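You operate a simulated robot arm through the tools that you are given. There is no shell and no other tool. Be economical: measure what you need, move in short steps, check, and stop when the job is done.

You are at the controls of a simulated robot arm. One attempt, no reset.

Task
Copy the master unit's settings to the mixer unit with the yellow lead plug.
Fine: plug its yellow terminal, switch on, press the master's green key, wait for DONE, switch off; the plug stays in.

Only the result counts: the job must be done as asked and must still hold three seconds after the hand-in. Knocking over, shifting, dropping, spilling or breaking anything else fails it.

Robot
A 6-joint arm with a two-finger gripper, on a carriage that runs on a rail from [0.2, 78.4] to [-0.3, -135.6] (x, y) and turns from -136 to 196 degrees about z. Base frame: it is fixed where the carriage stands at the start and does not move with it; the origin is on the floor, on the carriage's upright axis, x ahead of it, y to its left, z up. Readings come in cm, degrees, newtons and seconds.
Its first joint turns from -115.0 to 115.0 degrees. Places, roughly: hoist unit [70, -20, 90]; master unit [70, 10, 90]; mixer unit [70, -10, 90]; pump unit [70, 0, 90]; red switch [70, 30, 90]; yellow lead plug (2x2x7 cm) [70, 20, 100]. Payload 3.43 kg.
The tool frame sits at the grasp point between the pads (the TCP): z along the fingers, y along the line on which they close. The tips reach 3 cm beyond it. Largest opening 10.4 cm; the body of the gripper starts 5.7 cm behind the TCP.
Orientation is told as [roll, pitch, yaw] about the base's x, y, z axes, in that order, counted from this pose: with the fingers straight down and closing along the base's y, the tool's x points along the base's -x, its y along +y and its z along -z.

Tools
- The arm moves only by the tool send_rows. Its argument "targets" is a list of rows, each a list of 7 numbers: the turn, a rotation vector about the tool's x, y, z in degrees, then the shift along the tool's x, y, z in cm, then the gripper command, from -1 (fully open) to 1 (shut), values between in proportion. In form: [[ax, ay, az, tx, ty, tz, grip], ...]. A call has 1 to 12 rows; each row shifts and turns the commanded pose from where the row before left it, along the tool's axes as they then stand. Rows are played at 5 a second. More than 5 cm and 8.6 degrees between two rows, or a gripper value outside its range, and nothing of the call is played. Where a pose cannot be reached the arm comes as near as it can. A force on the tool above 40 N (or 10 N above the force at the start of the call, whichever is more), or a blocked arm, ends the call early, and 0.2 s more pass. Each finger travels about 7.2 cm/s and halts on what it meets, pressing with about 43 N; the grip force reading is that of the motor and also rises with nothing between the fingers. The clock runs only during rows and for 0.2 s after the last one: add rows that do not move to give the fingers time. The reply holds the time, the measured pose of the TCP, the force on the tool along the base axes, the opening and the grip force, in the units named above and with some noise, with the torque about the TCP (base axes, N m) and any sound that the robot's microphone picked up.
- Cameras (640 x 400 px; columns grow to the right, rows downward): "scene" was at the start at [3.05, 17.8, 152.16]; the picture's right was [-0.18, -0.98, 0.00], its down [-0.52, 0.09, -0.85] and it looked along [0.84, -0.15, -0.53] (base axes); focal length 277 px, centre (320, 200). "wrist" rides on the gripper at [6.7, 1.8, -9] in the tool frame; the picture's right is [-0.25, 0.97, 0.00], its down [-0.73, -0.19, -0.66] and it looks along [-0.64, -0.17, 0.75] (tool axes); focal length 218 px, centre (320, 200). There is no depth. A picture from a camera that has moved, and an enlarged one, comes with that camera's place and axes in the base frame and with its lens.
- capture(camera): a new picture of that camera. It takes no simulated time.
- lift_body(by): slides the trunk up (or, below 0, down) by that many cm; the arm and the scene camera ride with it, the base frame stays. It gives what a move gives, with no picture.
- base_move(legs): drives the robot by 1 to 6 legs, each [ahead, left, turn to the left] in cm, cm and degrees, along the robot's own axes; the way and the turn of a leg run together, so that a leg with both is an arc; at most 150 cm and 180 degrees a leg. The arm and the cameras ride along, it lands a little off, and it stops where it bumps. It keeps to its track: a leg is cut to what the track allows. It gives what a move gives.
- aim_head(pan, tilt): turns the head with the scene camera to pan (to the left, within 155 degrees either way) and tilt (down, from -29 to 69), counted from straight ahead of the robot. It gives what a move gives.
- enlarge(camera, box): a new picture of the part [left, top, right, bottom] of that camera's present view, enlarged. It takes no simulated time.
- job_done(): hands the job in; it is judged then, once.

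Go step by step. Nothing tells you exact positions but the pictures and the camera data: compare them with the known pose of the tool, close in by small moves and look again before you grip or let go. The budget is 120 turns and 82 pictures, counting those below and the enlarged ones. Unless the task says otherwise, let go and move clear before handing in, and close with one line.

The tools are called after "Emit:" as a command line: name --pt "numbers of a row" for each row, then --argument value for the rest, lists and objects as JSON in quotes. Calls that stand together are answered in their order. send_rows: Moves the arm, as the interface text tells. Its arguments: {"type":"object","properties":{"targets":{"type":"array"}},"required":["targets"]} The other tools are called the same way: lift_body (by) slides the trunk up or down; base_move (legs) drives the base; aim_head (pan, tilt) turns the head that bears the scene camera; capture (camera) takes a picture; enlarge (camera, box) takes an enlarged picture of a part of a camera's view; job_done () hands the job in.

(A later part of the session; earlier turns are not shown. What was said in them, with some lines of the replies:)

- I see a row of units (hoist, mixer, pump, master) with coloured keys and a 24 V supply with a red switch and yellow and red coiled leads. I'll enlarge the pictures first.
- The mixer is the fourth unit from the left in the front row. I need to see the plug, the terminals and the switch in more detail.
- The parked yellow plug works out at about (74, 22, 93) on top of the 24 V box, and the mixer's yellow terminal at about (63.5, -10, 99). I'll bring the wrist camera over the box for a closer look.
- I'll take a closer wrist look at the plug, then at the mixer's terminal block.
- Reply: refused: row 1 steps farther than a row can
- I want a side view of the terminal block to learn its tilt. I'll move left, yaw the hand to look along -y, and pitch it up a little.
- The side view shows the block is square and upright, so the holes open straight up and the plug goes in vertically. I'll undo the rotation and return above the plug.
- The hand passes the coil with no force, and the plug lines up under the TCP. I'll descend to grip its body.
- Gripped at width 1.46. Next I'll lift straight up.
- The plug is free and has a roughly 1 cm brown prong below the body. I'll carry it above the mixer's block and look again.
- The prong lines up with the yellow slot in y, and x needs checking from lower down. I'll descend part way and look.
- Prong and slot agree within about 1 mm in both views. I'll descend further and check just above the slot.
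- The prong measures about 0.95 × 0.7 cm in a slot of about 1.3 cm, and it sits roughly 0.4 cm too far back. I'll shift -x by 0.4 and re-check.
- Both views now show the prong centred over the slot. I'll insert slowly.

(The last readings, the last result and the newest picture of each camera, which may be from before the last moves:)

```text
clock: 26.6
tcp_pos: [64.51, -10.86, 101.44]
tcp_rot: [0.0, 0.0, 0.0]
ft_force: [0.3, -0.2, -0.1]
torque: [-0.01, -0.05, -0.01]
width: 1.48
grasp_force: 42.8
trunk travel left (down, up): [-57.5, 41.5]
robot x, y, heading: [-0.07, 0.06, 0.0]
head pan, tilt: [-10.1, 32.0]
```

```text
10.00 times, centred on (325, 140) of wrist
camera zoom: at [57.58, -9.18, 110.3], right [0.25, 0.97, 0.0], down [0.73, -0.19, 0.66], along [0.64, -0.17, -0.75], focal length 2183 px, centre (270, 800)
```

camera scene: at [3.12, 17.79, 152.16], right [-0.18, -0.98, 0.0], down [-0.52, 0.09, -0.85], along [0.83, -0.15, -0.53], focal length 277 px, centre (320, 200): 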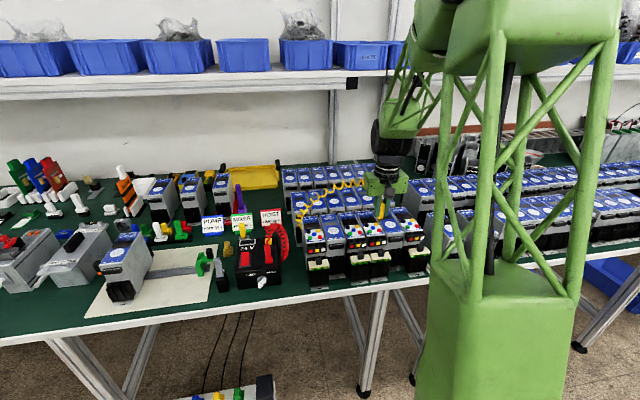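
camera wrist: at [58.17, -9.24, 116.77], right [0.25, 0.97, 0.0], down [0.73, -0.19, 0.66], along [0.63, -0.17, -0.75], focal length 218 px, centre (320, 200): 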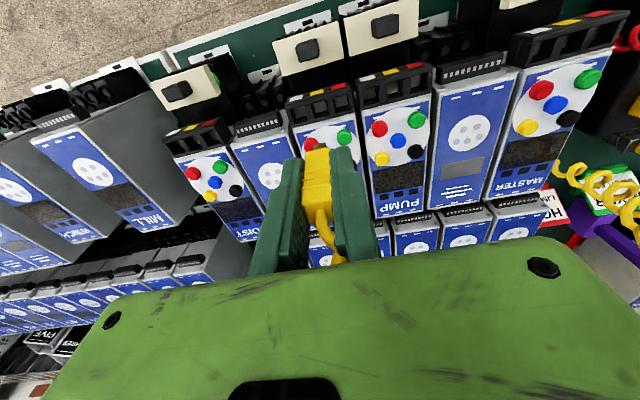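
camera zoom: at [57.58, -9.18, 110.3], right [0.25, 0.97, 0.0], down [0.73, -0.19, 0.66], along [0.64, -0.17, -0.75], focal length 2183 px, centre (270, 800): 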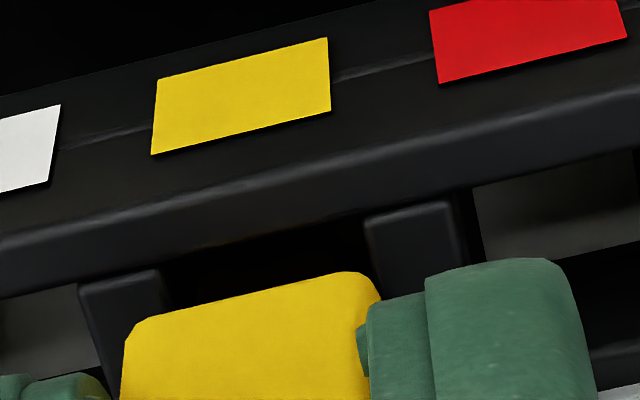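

The prong has entered with no force. I'll go on down until contact.

Emit:
send_rows --pt "0 0 0 0 0 0.2 1" --pt "0 0 0 0 0 0.2 1" --pt "0 0 0 0 0 0.15 1" --pt "0 0 0 0 0 0.15 1" --pt "0 0 0 0 0 0 1"

Emit:
enlarge --camera "scene" --box '[380, 222, 400, 240]'

```text
clock: 27.8
tcp_pos: [64.24, -11.04, 100.81]
tcp_rot: [-0.1, 0.0, 0.0]
ft_force: [5.3, 2.0, 18.7]
torque: [0.1, -0.28, -0.02]
width: 1.47
grasp_force: 43.0
trunk travel left (down, up): [-57.5, 41.5]
robot x, y, heading: [-0.05, 0.11, 0.1]
head pan, tilt: [-10.1, 32.0]
```

```text
16.00 times, centred on (390, 231) of scene
camera zoom: at [3.0, 17.82, 152.2], right [-0.18, -0.98, 0.0], down [-0.52, 0.09, -0.85], along [0.84, -0.15, -0.53], focal length 4438 px, centre (-800, -296)
```

zoom: 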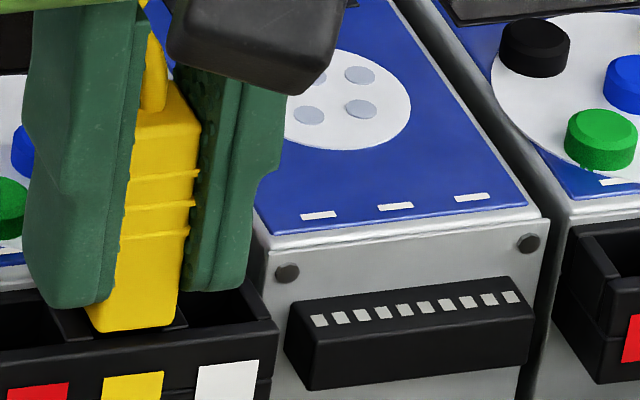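

There is contact at 19 N with the body nearly level with the block. I'll press a little more to seat it.

Emit:
send_rows --pt "0 0 0 0 0 0.15 1" --pt "0 0 0 0 0 0.15 1" --pt "0 0 0 0 0 0 1"

Emit:
enlarge --camera "wrist" --box '[280, 100, 370, 175]'

Emit:
enlarge --camera "scene" --box '[380, 222, 400, 240]'

```text
clock: 28.3
tcp_pos: [64.3, -10.9, 100.82]
tcp_rot: [0.0, -0.3, 0.0]
ft_force: [-7.0, 2.9, 23.0]
torque: [0.07, 0.27, 0.0]
width: 1.47
grasp_force: 42.8
trunk travel left (down, up): [-57.5, 41.5]
robot x, y, heading: [-0.04, -0.06, 0.0]
head pan, tilt: [-10.1, 32.0]
stopped in row 2: the force on the tool passed its limit at 43 N (the readings are from after the stop); the commanded pose is now the measured one
```

```text
5.33 times, centred on (325, 138) of wrist
camera zoom: at [57.47, -9.18, 109.65], right [0.25, 0.97, 0.0], down [0.73, -0.19, 0.66], along [0.64, -0.17, -0.75], focal length 1164 px, centre (293, 533)
```

zoom: 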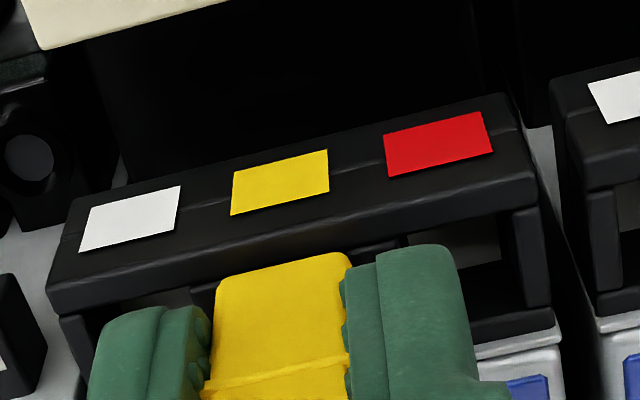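

```text
16.00 times, centred on (390, 231) of scene
camera zoom: at [2.92, 17.83, 152.16], right [-0.18, -0.98, 0.0], down [-0.52, 0.09, -0.85], along [0.84, -0.15, -0.53], focal length 4438 px, centre (-800, -296)
```

zoom: 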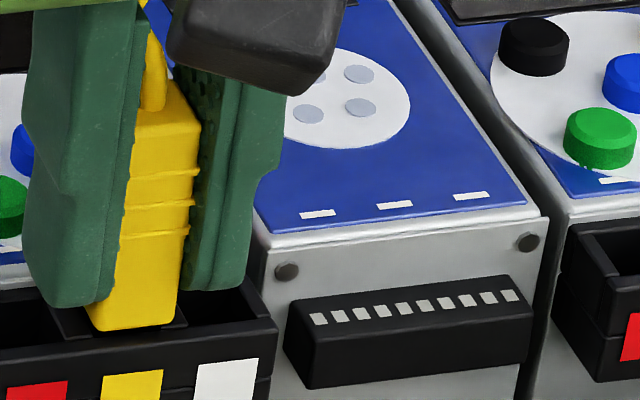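

The plug has bottomed at z = 100.8 with a hard stop. I'll release, rise a bit and check that it stays.

Emit:
send_rows --pt "0 0 0 0 0 0 0.6" --pt "0 0 0 0 0 0 0.4" --pt "0 0 0 0 0 0 0.4" --pt "0 0 0 0 0 -1.5 0.4" --pt "0 0 0 0 0 -3 0.4" --pt "0 0 0 0 0 -3 0.4" --pt "0 0 0 0 0 -3 0.4" --pt "0 0 0 0 0 0 0.4"

Emit:
enlarge --camera "wrist" --box '[240, 60, 400, 190]'

Emit:
enlarge --camera "scene" --box '[340, 180, 440, 260]'

```text
clock: 30.1
tcp_pos: [64.33, -10.75, 111.15]
tcp_rot: [0.0, -0.2, 0.1]
ft_force: [-0.4, 0.5, -0.1]
torque: [0.0, 0.01, -0.01]
width: 3.12
grasp_force: 0.2
trunk travel left (down, up): [-57.5, 41.5]
robot x, y, heading: [-0.47, 0.08, -0.2]
head pan, tilt: [-10.1, 32.0]
```

```text
3.08 times, centred on (320, 125) of wrist
camera zoom: at [57.54, -9.11, 119.99], right [0.25, 0.97, 0.0], down [0.73, -0.19, 0.66], along [0.64, -0.17, -0.75], focal length 672 px, centre (320, 431)
```

zoom: 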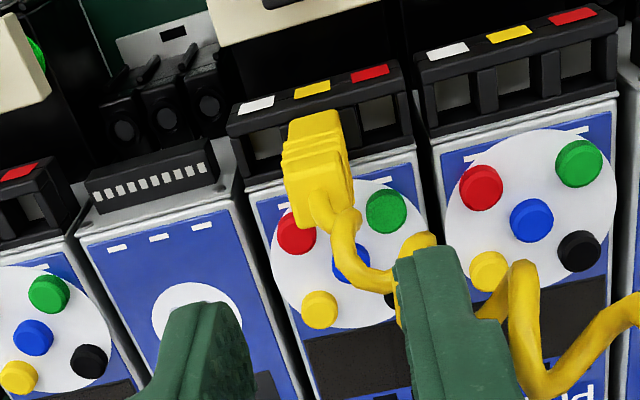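

```text
5.00 times, centred on (390, 220) of scene
camera zoom: at [3.01, 17.8, 152.17], right [-0.18, -0.98, 0.0], down [-0.52, 0.09, -0.85], along [0.84, -0.15, -0.53], focal length 1387 px, centre (-30, 100)
```

zoom: 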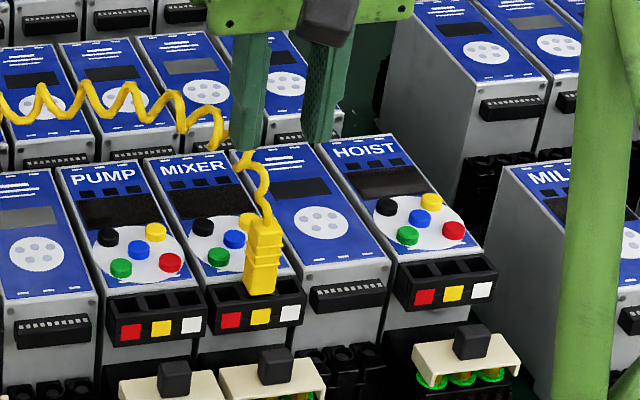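

The plug stands in the mixer's yellow terminal. Next is the red switch at about (66.5, 28.8, 94): I'll close the fingers and move over for a look.

Emit:
send_rows --pt "0 0 0 1 0 -2 1" --pt "0 0 0 0.5 4.8 0 1" --pt "0 0 0 0 4.8 0 1" --pt "0 0 0 0 4.8 0 1" --pt "0 0 0 0 4.8 0 1" --pt "0 0 0 0 4.8 0 1" --pt "0 0 0 0 4.8 0 1" --pt "0 0 0 0 4.8 0 1" --pt "0 0 0 0 4.8 0 1" --pt "0 0 0 0 0 0 1"

Emit:
capture --camera "wrist"

Emit:
enlarge --camera "wrist" --box '[240, 20, 400, 150]'

Emit:
enlarge --camera "scene" --box '[225, 220, 305, 300]'

```text
clock: 32.3
tcp_pos: [62.75, 27.45, 113.15]
tcp_rot: [0.1, -0.2, 0.0]
ft_force: [-0.2, -0.6, 0.0]
torque: [-0.04, -0.02, -0.04]
width: 0.0
grasp_force: 34.8
trunk travel left (down, up): [-57.5, 41.5]
robot x, y, heading: [0.14, 0.3, -0.2]
head pan, tilt: [-10.1, 32.0]
```

```text
33 pictures are left
camera wrist: at [55.92, 29.14, 122.15], right [0.25, 0.97, 0.0], down [0.73, -0.19, 0.66], along [0.64, -0.17, -0.75], focal length 218 px, centre (320, 200)
```

wrist: 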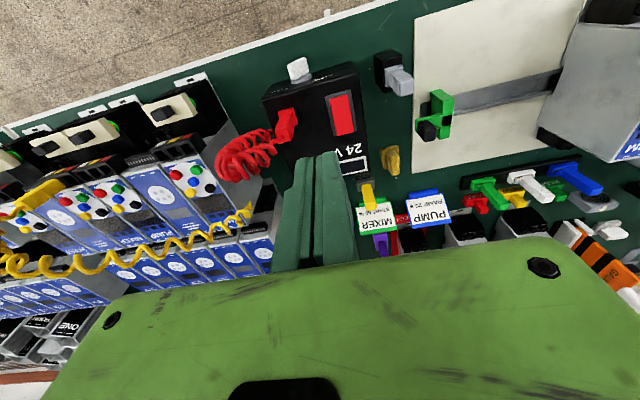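

```text
3.08 times, centred on (320, 85) of wrist
camera zoom: at [55.92, 29.14, 122.15], right [0.25, 0.97, 0.0], down [0.73, -0.19, 0.66], along [0.64, -0.17, -0.75], focal length 672 px, centre (320, 554)
```

zoom: 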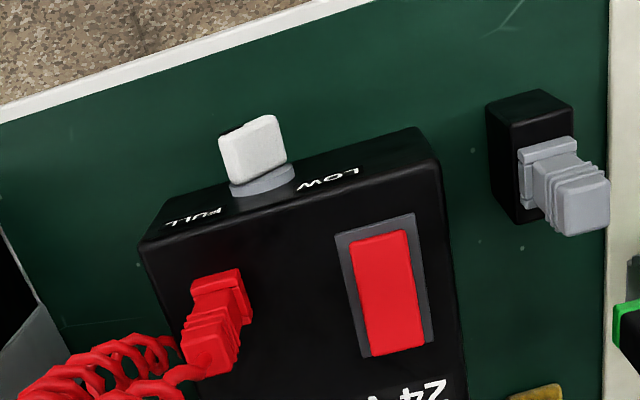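

```text
5.00 times, centred on (265, 260) of scene
camera zoom: at [3.06, 17.83, 152.16], right [-0.18, -0.98, 0.0], down [-0.52, 0.09, -0.85], along [0.84, -0.15, -0.53], focal length 1387 px, centre (595, -100)
```

zoom: 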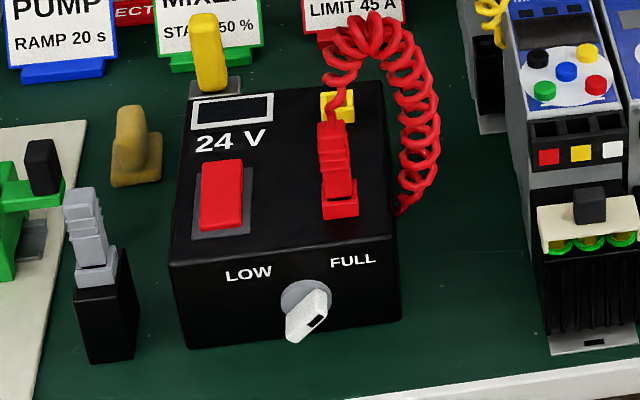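

The rocker's far end is raised, at about x 68.8, z 94.6. Pressing that end should switch it on, so I'll go above it.

Emit:
send_rows --pt "0 0 0 -3 1.5 2 1" --pt "0 0 0 -2.5 0 3.5 1" --pt "0 0 0 0 0 3.5 1" --pt "0 0 0 0 0 3.5 1" --pt "0 0 0 0 0 0 1"

Emit:
capture --camera "wrist"

Emit:
enlarge --camera "scene" --box '[225, 200, 305, 280]'

```text
clock: 33.5
tcp_pos: [68.35, 28.99, 100.66]
tcp_rot: [0.1, 0.0, 0.0]
ft_force: [0.3, 0.5, 0.0]
torque: [0.0, 0.0, 0.01]
width: 0.0
grasp_force: 35.2
trunk travel left (down, up): [-57.5, 41.5]
robot x, y, heading: [0.01, 0.07, 0.2]
head pan, tilt: [-10.1, 32.0]
```

```text
30 pictures are left
camera wrist: at [61.5, 30.77, 109.56], right [0.25, 0.97, 0.0], down [0.73, -0.19, 0.66], along [0.64, -0.17, -0.75], focal length 218 px, centre (320, 200)
```

wrist: 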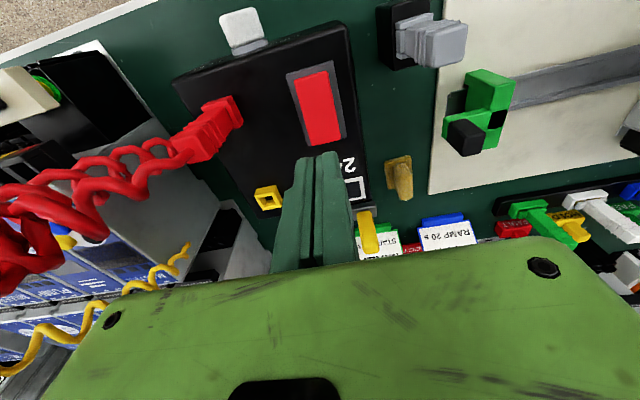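

```text
5.00 times, centred on (265, 240) of scene
camera zoom: at [3.09, 17.81, 152.16], right [-0.18, -0.98, 0.0], down [-0.52, 0.09, -0.85], along [0.83, -0.15, -0.53], focal length 1387 px, centre (595, 0)
```

zoom: 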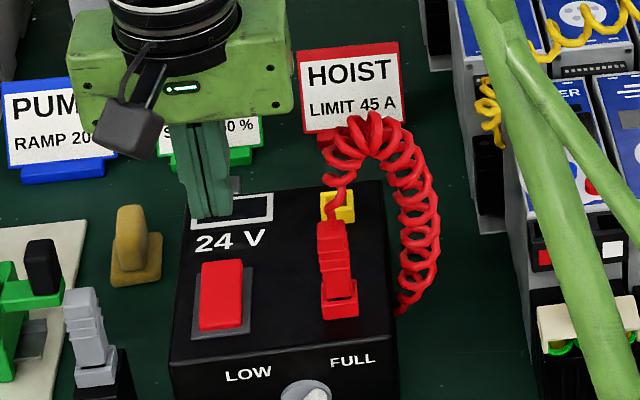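

Emit:
send_rows --pt "0 0 0 0.3 0 1.5 1" --pt "0 0 0 0 0 0.8 1" --pt "0 0 0 0 0 0.4 1" --pt "0 0 0 0 0 0.3 1" --pt "0 0 0 0 0 0.3 1" --pt "0 0 0 0 0 0.3 1" --pt "0 0 0 0 0 0.3 1" --pt "0 0 0 0 0 0 1"

Emit:
enlarge --camera "scene" --box '[225, 220, 305, 300]'

```text
clock: 35.3
tcp_pos: [68.23, 28.97, 96.69]
tcp_rot: [0.0, -0.2, 0.0]
ft_force: [-0.7, 0.3, 0.4]
torque: [-0.01, -0.01, 0.04]
width: 0.01
grasp_force: 34.8
trunk travel left (down, up): [-57.5, 41.5]
robot x, y, heading: [0.2, 0.13, 0.1]
head pan, tilt: [-10.1, 32.0]
```

```text
5.00 times, centred on (265, 260) of scene
camera zoom: at [3.05, 17.8, 152.16], right [-0.18, -0.98, 0.0], down [-0.52, 0.09, -0.85], along [0.84, -0.15, -0.53], focal length 1387 px, centre (595, -100)
```

zoom: 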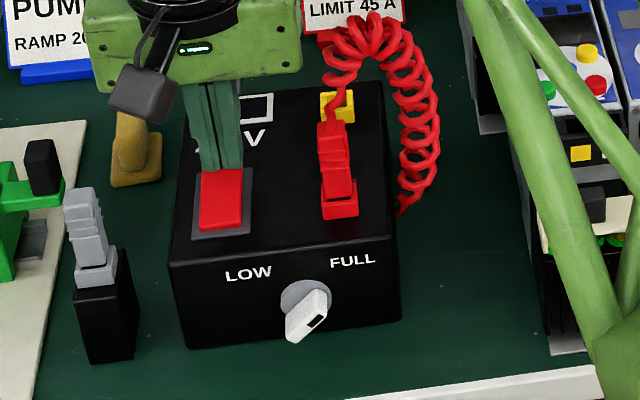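

Emit:
send_rows --pt "0 0 0 0 0 0.2 1" --pt "0 0 0 0 0 0.2 1" --pt "0 0 0 0 0 0.2 1" --pt "0 0 0 0 0 0.2 1" --pt "0 0 0 0 0 0.2 1" --pt "0 0 0 0 0 0 1"

Emit:
enlarge --camera "scene" --box '[235, 230, 275, 270]'

```text
clock: 36.7
tcp_pos: [68.05, 28.87, 95.65]
tcp_rot: [0.0, -0.2, 0.0]
ft_force: [-0.9, 0.5, 1.8]
torque: [-0.04, 0.01, 0.01]
width: 0.59
grasp_force: 34.8
trunk travel left (down, up): [-57.5, 41.5]
robot x, y, heading: [0.13, 0.18, -0.1]
head pan, tilt: [-10.1, 32.0]
```

```text
10.00 times, centred on (255, 250) of scene
camera zoom: at [3.05, 17.8, 152.16], right [-0.18, -0.98, 0.0], down [-0.52, 0.09, -0.85], along [0.84, -0.15, -0.53], focal length 2774 px, centre (970, -300)
```

zoom: 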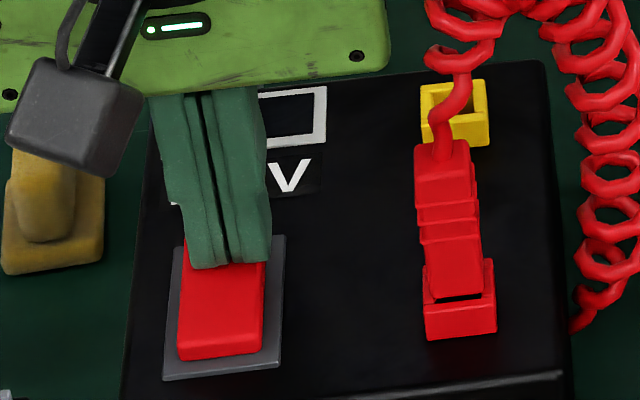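

The rocker's front looks raised now and the fingers spread slightly. I'll back off and check the state.

Emit:
send_rows --pt "0 0 0 0 0 -1 1" --pt "0 0 0 0 0 -3 1" --pt "0 0 0 0 0 -4 1" --pt "0 0 0 0 0 -4 1" --pt "0 0 0 4 0 0 1" --pt "0 0 0 0 0 0 1"

Emit:
enlarge --camera "scene" --box '[225, 220, 305, 300]'

Emit:
enlarge --camera "wrist" --box '[240, 20, 400, 150]'

```text
clock: 38.1
tcp_pos: [63.96, 28.73, 107.63]
tcp_rot: [0.0, -0.3, -0.1]
ft_force: [-0.5, 0.6, 0.2]
torque: [0.0, -0.03, 0.02]
width: 0.03
grasp_force: 34.5
trunk travel left (down, up): [-57.5, 41.5]
robot x, y, heading: [0.04, 0.12, -0.1]
head pan, tilt: [-10.1, 32.0]
```

```text
5.00 times, centred on (265, 260) of scene
camera zoom: at [2.98, 17.79, 152.17], right [-0.18, -0.98, 0.0], down [-0.52, 0.09, -0.85], along [0.84, -0.15, -0.53], focal length 1387 px, centre (595, -100)
```

zoom: 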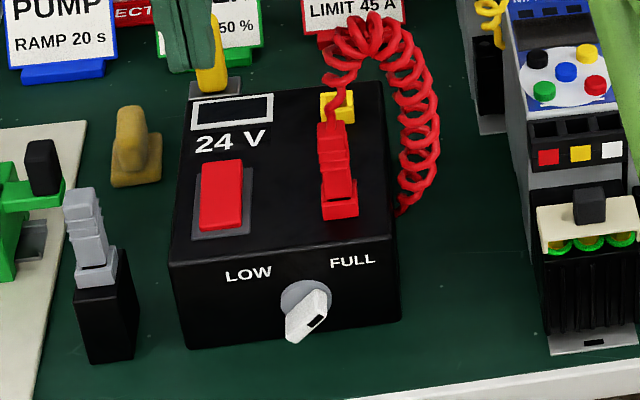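

```text
3.08 times, centred on (320, 85) of wrist
camera zoom: at [57.16, 30.58, 116.48], right [0.25, 0.97, 0.0], down [0.73, -0.19, 0.66], along [0.64, -0.17, -0.75], focal length 672 px, centre (320, 554)
```

zoom: 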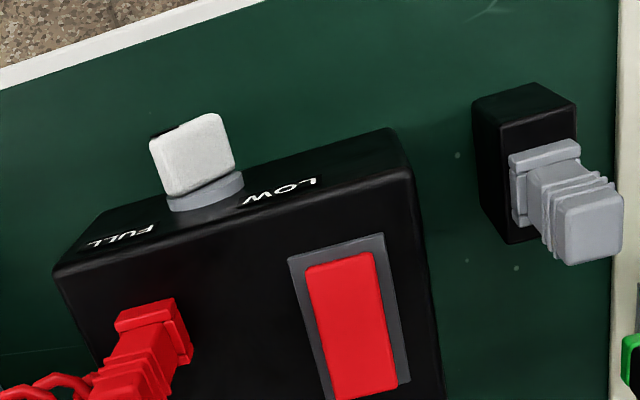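

The rocker seems unchanged. I'll zoom in to see its real shape and state.

Emit:
enlarge --camera "scene" --box '[257, 248, 279, 270]'

Emit:
enlarge --camera "scene" --box '[260, 250, 276, 266]'

Emit:
enlarge --camera "wrist" --box '[305, 90, 350, 155]'

```text
16.00 times, centred on (268, 259) of scene
camera zoom: at [2.98, 17.79, 152.17], right [-0.18, -0.98, 0.0], down [-0.52, 0.09, -0.85], along [0.84, -0.15, -0.53], focal length 4438 px, centre (1152, -744)
```

zoom: 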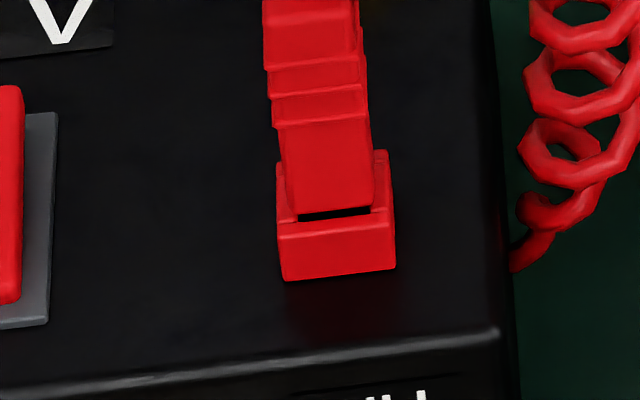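

```text
16.00 times, centred on (268, 258) of scene
camera zoom: at [2.98, 17.79, 152.17], right [-0.18, -0.98, 0.0], down [-0.52, 0.09, -0.85], along [0.84, -0.15, -0.53], focal length 4438 px, centre (1152, -728)
```

zoom: 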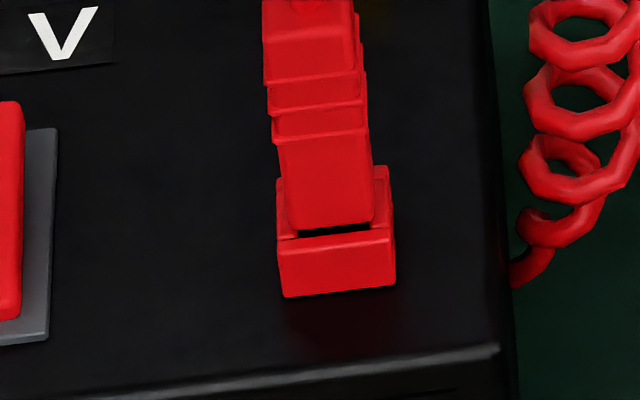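

```text
6.15 times, centred on (328, 122) of wrist
camera zoom: at [57.16, 30.58, 116.48], right [0.25, 0.97, 0.0], down [0.73, -0.19, 0.66], along [0.64, -0.17, -0.75], focal length 1343 px, centre (274, 677)
```

zoom: 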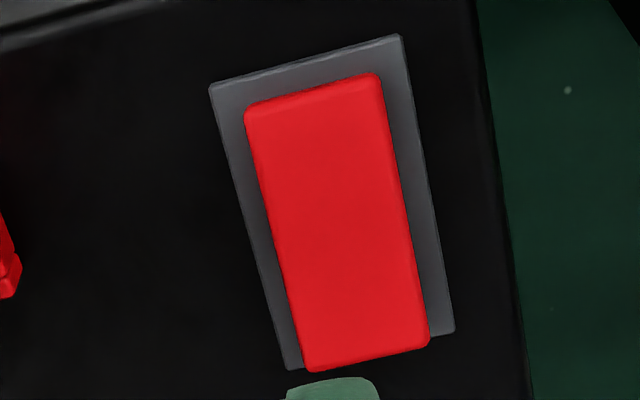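

The rocker's rear end is indeed raised, so I just didn't press deep enough. I'll go back and press deeper.

Emit:
send_rows --pt "0 0 0 -4.3 0.2 0 1" --pt "0 0 0 0 0 4 1" --pt "0 0 0 0 0 4 1" --pt "0 0 0 0 0 3.5 1" --pt "0 0 0 0 0 0.3 1" --pt "0 0 0 0 0 0.3 1" --pt "0 0 0 0 0 0.3 1" --pt "0 0 0 0 0 0.3 1" --pt "0 0 0 0 0 0.3 1" --pt "0 0 0 0 0 0.3 1" --pt "0 0 0 0 0 0 1"

Emit:
enlarge --camera "scene" --box '[225, 220, 305, 300]'

```text
clock: 39.8
tcp_pos: [68.59, 29.17, 95.59]
tcp_rot: [0.1, -0.5, 0.0]
ft_force: [-5.2, -2.5, 19.8]
torque: [-0.04, 0.34, -0.03]
width: 0.62
grasp_force: 34.8
trunk travel left (down, up): [-57.5, 41.5]
robot x, y, heading: [-0.1, -0.45, 0.2]
head pan, tilt: [-10.1, 32.0]
stopped in row 8: the force on the tool passed its limit at 46 N (the readings are from after the stop); the commanded pose is now the measured one
```

```text
5.00 times, centred on (265, 260) of scene
camera zoom: at [2.94, 17.74, 152.18], right [-0.18, -0.98, 0.0], down [-0.52, 0.09, -0.85], along [0.84, -0.15, -0.53], focal length 1387 px, centre (595, -100)
```

zoom: 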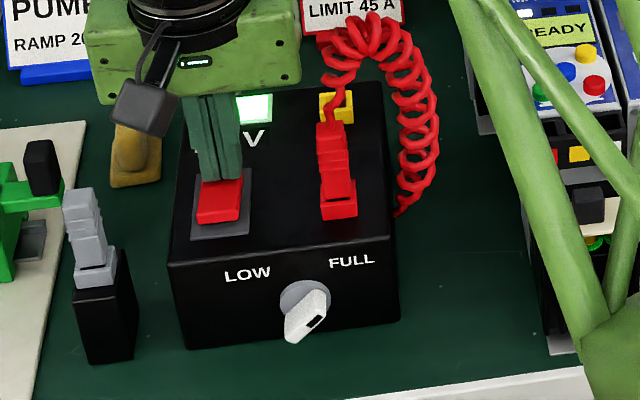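

The supply is on and the master reads READY. I'll rise and look at the panel and the displays.

Emit:
send_rows --pt "0 0 0 0 0 -1 1" --pt "0 0 0 0 0 -3 1" --pt "0 0 0 0 0 -4.5 1" --pt "0 0 0 0 0 -4.5 1" --pt "0 0 0 4 -2 -2 1" --pt "0 0 0 4 -2 0 1" --pt "0 0 0 0 -4.5 0 1" --pt "0 0 0 0 -4.5 0 1" --pt "0 0 0 0 -4.5 0 1" --pt "0 0 0 0 0 0 1"

Emit:
enlarge --camera "scene" --box '[225, 180, 435, 300]'

Emit:
capture --camera "wrist"

```text
clock: 42.0
tcp_pos: [60.13, 11.63, 110.34]
tcp_rot: [0.1, -0.5, 0.1]
ft_force: [0.1, 0.0, 0.3]
torque: [0.0, 0.0, 0.01]
width: 0.0
grasp_force: 34.9
trunk travel left (down, up): [-57.5, 41.5]
robot x, y, heading: [-0.03, -0.21, 0.1]
head pan, tilt: [-10.1, 32.0]
```

```text
3.05 times, centred on (330, 240) of scene
camera zoom: at [3.05, 17.77, 152.17], right [-0.18, -0.98, 0.0], down [-0.52, 0.09, -0.85], along [0.84, -0.15, -0.53], focal length 845 px, centre (290, 78)
```

zoom: 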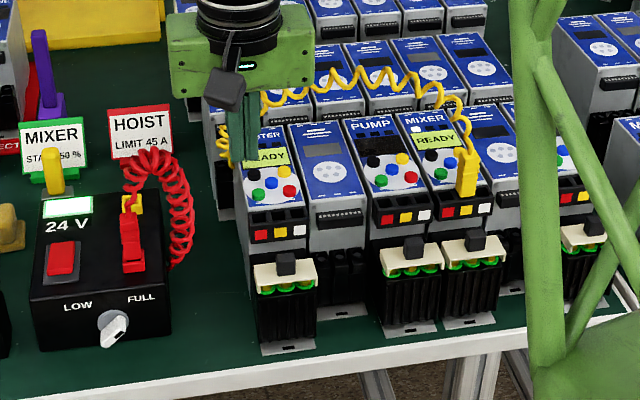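

```text
19 pictures are left
camera wrist: at [53.36, 13.35, 119.24], right [0.25, 0.97, 0.0], down [0.72, -0.19, 0.66], along [0.64, -0.16, -0.75], focal length 218 px, centre (320, 200)
```

wrist: 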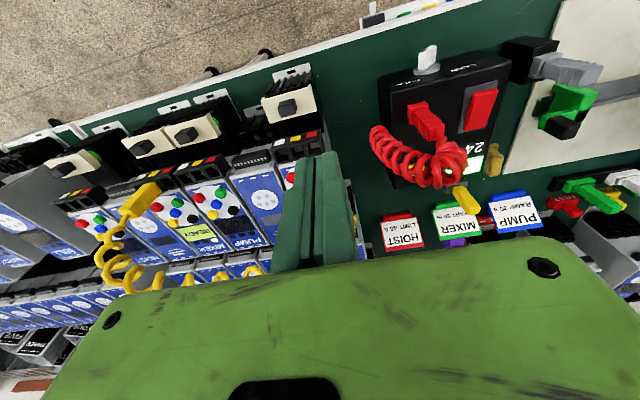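

Master and mixer both read READY. I place the master's green key at about (67.15, 9.4, 98.7), so I'll approach offset toward the front-left to avoid the blue key.

Emit:
send_rows --pt "0 0 0 -3.2 -0.9 1 1" --pt "0 0 0 -3.1 -0.8 1.5 1" --pt "0 0 0 0 0 2.8 1" --pt "0 0 0 0 0 0 1"

Emit:
enlarge --camera "wrist" --box '[260, 90, 380, 190]'

Emit:
enlarge --camera "scene" --box '[295, 200, 335, 240]'

```text
clock: 43.0
tcp_pos: [66.61, 9.99, 105.19]
tcp_rot: [0.1, -0.4, 0.0]
ft_force: [-0.2, -1.2, -0.8]
torque: [0.0, 0.02, 0.0]
width: 0.02
grasp_force: 34.6
trunk travel left (down, up): [-57.5, 41.5]
robot x, y, heading: [-0.24, 0.06, 0.2]
head pan, tilt: [-10.1, 32.0]
```

```text
4.00 times, centred on (320, 140) of wrist
camera zoom: at [59.78, 11.72, 114.02], right [0.25, 0.97, 0.0], down [0.72, -0.19, 0.66], along [0.64, -0.17, -0.75], focal length 873 px, centre (320, 440)
```

zoom: 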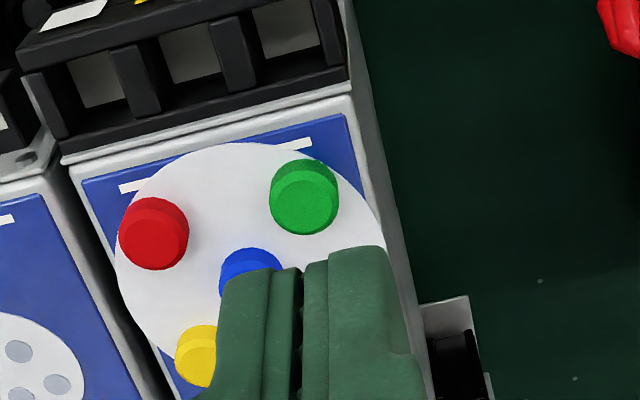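

```text
10.00 times, centred on (315, 220) of scene
camera zoom: at [3.09, 17.8, 152.16], right [-0.18, -0.98, 0.0], down [-0.52, 0.09, -0.85], along [0.83, -0.15, -0.53], focal length 2774 px, centre (370, 0)
```

zoom: 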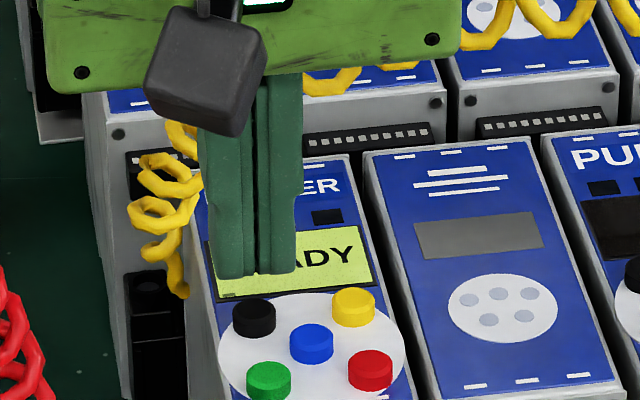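

I'll open the fingers a little and press with the right (-y) finger alone so it clears the blue key. The other finger will hang free beside the unit.

Emit:
send_rows --pt "0 0 0 0 1.8 0 0.42" --pt "0 0 0 0 0 0 0.42" --pt "0 0 0 0 0 1.3 0.42" --pt "0 0 0 0 0 1.2 0.42" --pt "0 0 0 0 0 0 0.42"

Emit:
enlarge --camera "wrist" --box '[260, 90, 380, 190]'

Emit:
enlarge --camera "scene" --box '[295, 210, 335, 250]'

```text
clock: 44.2
tcp_pos: [66.72, 11.84, 102.71]
tcp_rot: [0.1, -0.4, -0.1]
ft_force: [-0.8, 0.4, -0.3]
torque: [0.0, 0.01, 0.01]
width: 3.02
grasp_force: 0.2
trunk travel left (down, up): [-57.5, 41.5]
robot x, y, heading: [0.01, 0.04, 0.1]
head pan, tilt: [-10.1, 32.0]
```

```text
4.00 times, centred on (320, 140) of wrist
camera zoom: at [59.98, 13.53, 111.51], right [0.25, 0.97, 0.0], down [0.72, -0.19, 0.66], along [0.64, -0.17, -0.75], focal length 873 px, centre (320, 440)
```

zoom: 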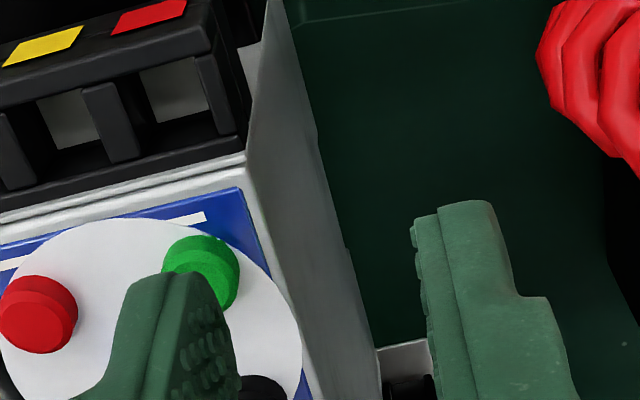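

```text
10.00 times, centred on (315, 230) of scene
camera zoom: at [3.08, 17.8, 152.16], right [-0.18, -0.98, 0.0], down [-0.52, 0.09, -0.85], along [0.83, -0.15, -0.53], focal length 2774 px, centre (370, -100)
```

zoom: 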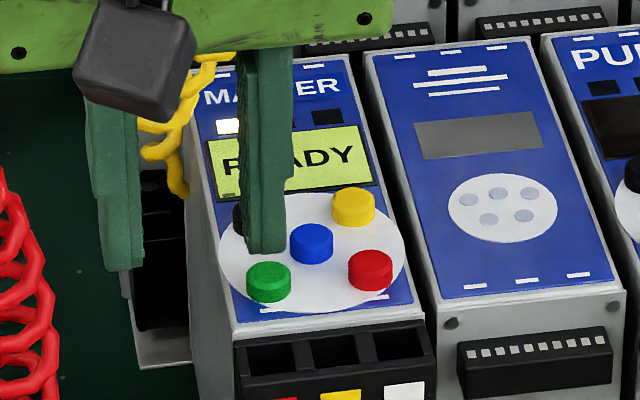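

Emit:
send_rows --pt "0 0 0 0.7 0.25 0 0.42" --pt "0 0 0 0 0 0.5 0.42" --pt "0 0 0 0 0 0.2 0.42" --pt "0 0 0 0 0 0.2 0.42" --pt "0 0 0 0 0 0 0.42"

Emit:
enlarge --camera "scene" --box '[295, 210, 335, 250]'

```text
clock: 45.4
tcp_pos: [66.08, 11.89, 101.69]
tcp_rot: [0.1, -0.3, 0.1]
ft_force: [0.1, -0.3, -0.7]
torque: [-0.01, 0.02, 0.0]
width: 3.0
grasp_force: 0.0
trunk travel left (down, up): [-57.5, 41.5]
robot x, y, heading: [-0.14, -0.11, -0.0]
head pan, tilt: [-10.1, 32.0]
```

```text
10.00 times, centred on (315, 230) of scene
camera zoom: at [3.06, 17.8, 152.16], right [-0.18, -0.98, 0.0], down [-0.52, 0.09, -0.85], along [0.84, -0.15, -0.53], focal length 2774 px, centre (370, -100)
```

zoom: 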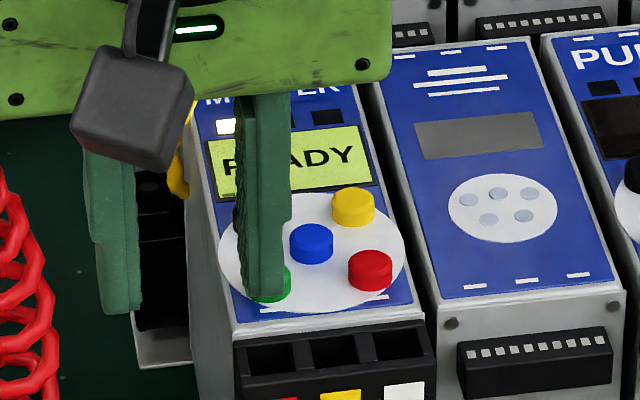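

Emit:
send_rows --pt "0 0 0 0 0 0.15 0.42" --pt "0 0 0 0 0 0.15 0.42" --pt "0 0 0 0 0 0.15 0.42" --pt "0 0 0 0 0 0 0.42"

```text
clock: 46.4
tcp_pos: [66.03, 11.99, 101.31]
tcp_rot: [0.1, -0.3, 0.1]
ft_force: [0.4, 0.3, -0.3]
torque: [-0.01, -0.01, 0.02]
width: 2.99
grasp_force: 0.2
trunk travel left (down, up): [-57.5, 41.5]
robot x, y, heading: [0.15, 0.04, -0.0]
head pan, tilt: [-10.1, 32.0]
```

Emit:
send_rows --pt "0 0 0 0 0 0.15 0.42" --pt "0 0 0 0 0 0.15 0.42" --pt "0 0 0 0 0 0 0.42"

Emit:
enlarge --camera "scene" --box '[295, 210, 335, 250]'

```text
clock: 47.2
tcp_pos: [66.08, 11.97, 100.95]
tcp_rot: [0.0, -0.4, 0.0]
ft_force: [0.2, -0.8, 0.9]
torque: [-0.04, -0.01, 0.03]
width: 3.01
grasp_force: 0.3
trunk travel left (down, up): [-57.5, 41.5]
robot x, y, heading: [-0.15, 0.13, 0.0]
head pan, tilt: [-10.1, 32.0]
heard: click
```

```text
10.00 times, centred on (315, 230) of scene
camera zoom: at [3.05, 17.79, 152.17], right [-0.18, -0.98, 0.0], down [-0.52, 0.09, -0.85], along [0.84, -0.15, -0.53], focal length 2774 px, centre (370, -100)
```

zoom: 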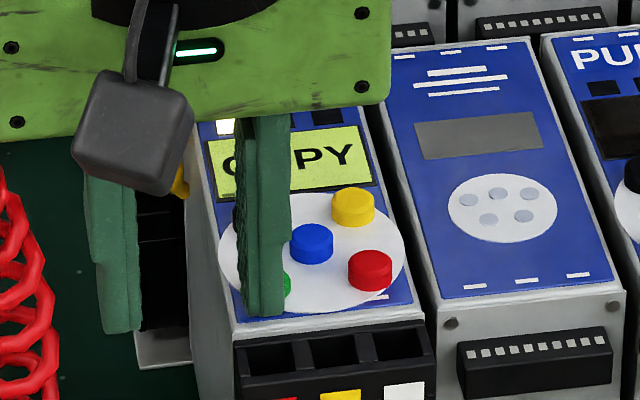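

A click, and the master shows COPY. I'll rise clear and wait for DONE.

Emit:
send_rows --pt "0 0 0 0 0 -1 0.42" --pt "0 0 0 0 0 -3 0.42" --pt "0 0 0 0 0 -4 0.42" --pt "0 0 0 0 0 -3 1" --pt "0 0 0 2 4 0 1" --pt "0 0 0 0 4.5 0 1" --pt "0 0 0 0 4.5 0 1" --pt "0 0 0 0 4 0 1" --pt "0 0 0 0 0 0 1" --pt "0 0 0 0 0 0 1"

Emit:
enlarge --camera "scene" --box '[225, 180, 435, 300]'

```text
clock: 49.4
tcp_pos: [63.95, 29.19, 111.82]
tcp_rot: [0.1, -0.4, -0.1]
ft_force: [0.2, -0.6, -0.4]
torque: [0.01, -0.01, 0.0]
width: 0.0
grasp_force: 34.6
trunk travel left (down, up): [-57.5, 41.5]
robot x, y, heading: [-0.14, 0.03, -0.3]
head pan, tilt: [-10.1, 32.0]
```

```text
3.05 times, centred on (330, 240) of scene
camera zoom: at [3.05, 17.8, 152.16], right [-0.18, -0.98, 0.0], down [-0.52, 0.09, -0.85], along [0.84, -0.15, -0.53], focal length 845 px, centre (290, 78)
```

zoom: 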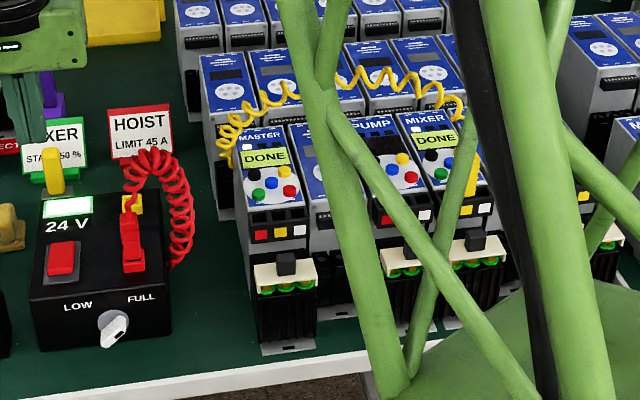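

Both displays read DONE. To switch off I'll press the rocker's front end, which is now raised.

Emit:
send_rows --pt "0 0 0 -0.9 -0.1 4 1" --pt "0 0 0 0 0 4 1" --pt "0 0 0 0 0 4 1" --pt "0 0 0 0 0 0 1"

Emit:
enlarge --camera "scene" --box '[225, 220, 265, 260]'

```text
clock: 50.4
tcp_pos: [65.1, 28.66, 99.88]
tcp_rot: [0.0, -0.4, 0.0]
ft_force: [0.5, 0.4, 0.7]
torque: [0.01, 0.01, 0.01]
width: 0.02
grasp_force: 34.6
trunk travel left (down, up): [-57.5, 41.5]
robot x, y, heading: [-0.26, -0.33, -0.1]
head pan, tilt: [-10.1, 32.0]
```

```text
10.00 times, centred on (245, 240) of scene
camera zoom: at [3.11, 17.81, 152.16], right [-0.18, -0.98, 0.0], down [-0.52, 0.09, -0.85], along [0.83, -0.15, -0.53], focal length 2774 px, centre (1070, -200)
```

zoom: 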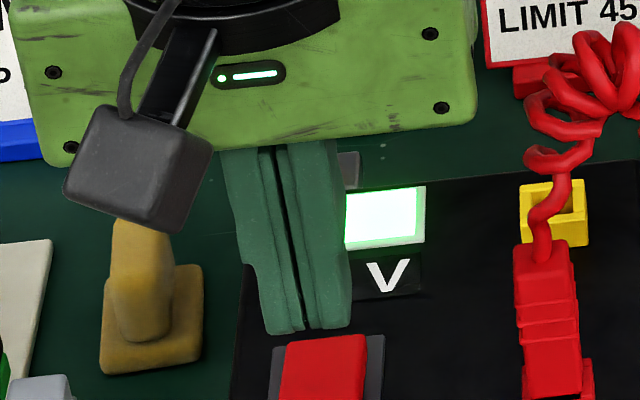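

The finger would land too near the pivot, so I'll shift about 1.2 cm toward the front and then press.

Emit:
send_rows --pt "0 0 0 1.2 0.2 1.5 1" --pt "0 0 0 0 0 0.6 1" --pt "0 0 0 0 0 0.3 1" --pt "0 0 0 0 0 0.3 1" --pt "0 0 0 0 0 0.3 1" --pt "0 0 0 0 0 0.3 1" --pt "0 0 0 0 0 0.3 1" --pt "0 0 0 0 0 0.3 1" --pt "0 0 0 0 0 0.3 1"

Emit:
enlarge --camera "scene" --box '[225, 220, 305, 300]'

```text
clock: 52.4
tcp_pos: [63.93, 29.0, 95.81]
tcp_rot: [0.1, -0.5, 0.0]
ft_force: [-0.2, 0.6, 1.2]
torque: [0.0, 0.02, 0.01]
width: 0.01
grasp_force: 34.2
trunk travel left (down, up): [-57.5, 41.5]
robot x, y, heading: [0.32, 0.15, 0.4]
head pan, tilt: [-10.1, 32.0]
```

```text
5.00 times, centred on (265, 260) of scene
camera zoom: at [3.05, 17.8, 152.16], right [-0.18, -0.98, 0.0], down [-0.52, 0.09, -0.85], along [0.84, -0.15, -0.53], focal length 1387 px, centre (595, -100)
```

zoom: 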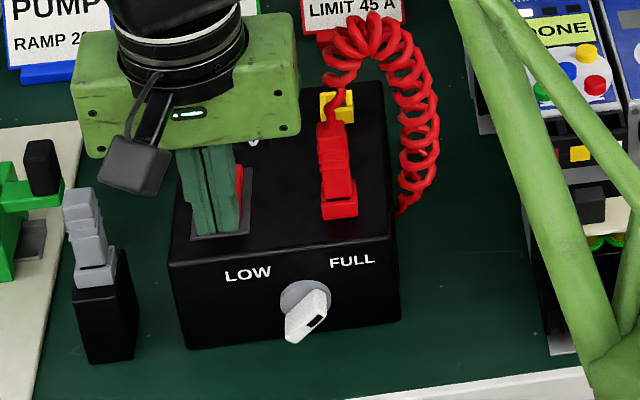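

Emit:
send_rows --pt "0 0 0 -0.2 0 0.2 1" --pt "0 0 0 0 0 0.2 1" --pt "0 0 0 0 0 0.2 1" --pt "0 0 0 0 0 0.2 1" --pt "0 0 0 0 0 0 1"

Emit:
enlarge --camera "scene" --box '[225, 200, 345, 300]'

```text
clock: 53.6
tcp_pos: [64.17, 29.12, 95.3]
tcp_rot: [0.2, -0.8, 0.0]
ft_force: [-10.1, -2.7, 26.2]
torque: [-0.1, -0.08, -0.09]
width: 0.62
grasp_force: 34.5
trunk travel left (down, up): [-57.5, 41.5]
robot x, y, heading: [-0.01, 0.11, -0.0]
head pan, tilt: [-10.1, 32.0]
stopped in row 5: the force on the tool passed its limit at 42 N (the readings are from after the stop); the commanded pose is now the measured one
```

```text
4.00 times, centred on (285, 250) of scene
camera zoom: at [2.9, 17.73, 152.18], right [-0.18, -0.98, 0.0], down [-0.52, 0.09, -0.85], along [0.84, -0.15, -0.53], focal length 1109 px, centre (460, 0)
```

zoom: 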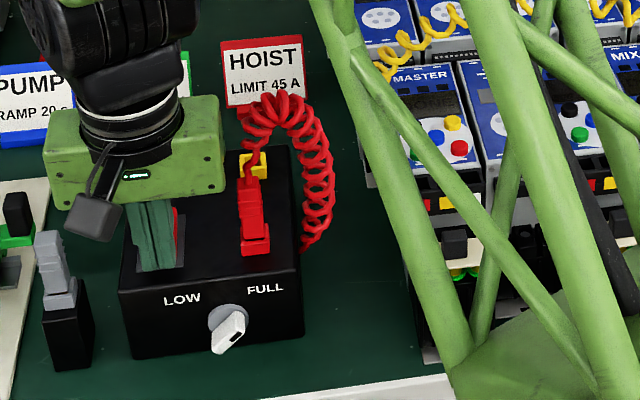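

The master's display has gone dark, so the switch is off. I'll rise clear, wait and check everything.

Emit:
send_rows --pt "0 0 0 0 0 -1 1" --pt "0 0 0 0 0 -3 1" --pt "0 0 0 0 0 -4 1" --pt "0 0 0 0 0 -4 1" --pt "0 0 0 0 0 -4 1" --pt "0 0 0 0 -4 0 1" --pt "0 0 0 0 -4 0 1" --pt "0 0 0 0 -4 0 1" --pt "0 0 0 0 0 0 1"

Emit:
enlarge --camera "scene" --box '[225, 180, 435, 300]'

Emit:
capture --camera "wrist"

```text
clock: 55.6
tcp_pos: [63.89, 16.79, 111.18]
tcp_rot: [0.3, -0.6, 0.0]
ft_force: [0.5, -0.4, -0.3]
torque: [0.03, 0.02, 0.03]
width: 0.0
grasp_force: 34.7
trunk travel left (down, up): [-57.5, 41.5]
robot x, y, heading: [0.29, -0.06, 0.1]
head pan, tilt: [-10.1, 32.0]
```

```text
3.05 times, centred on (330, 240) of scene
camera zoom: at [3.05, 17.77, 152.17], right [-0.18, -0.98, 0.0], down [-0.52, 0.09, -0.85], along [0.84, -0.15, -0.53], focal length 845 px, centre (290, 78)
```

zoom: 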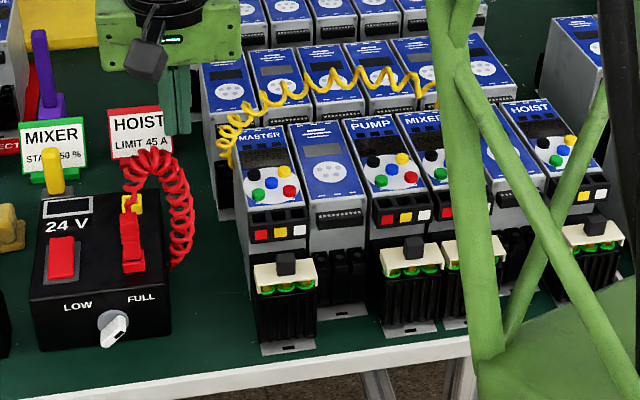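

```text
7 pictures are left
camera wrist: at [57.01, 18.64, 120.04], right [0.25, 0.97, 0.01], down [0.72, -0.19, 0.66], along [0.64, -0.16, -0.75], focal length 218 px, centre (320, 200)
```

wrist: 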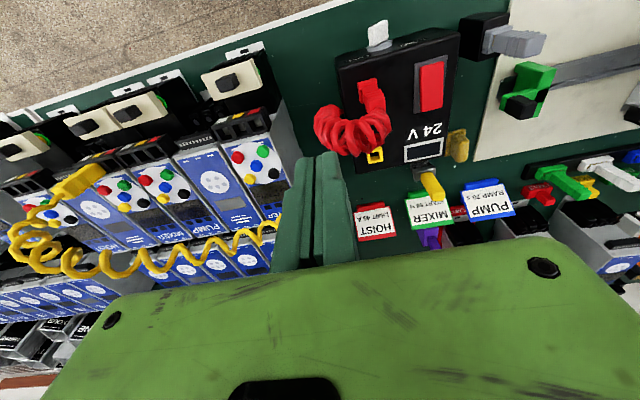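

The supply and both displays are dark, the plug is still in the mixer's yellow terminal, and the hand is clear. I'm handing the job in.

Emit:
job_done

```text
The job is handed in.
```

The master's settings were copied to the mixer: both displays read DONE, the power is switched off again, and the yellow plug is still in the mixer's yellow terminal.
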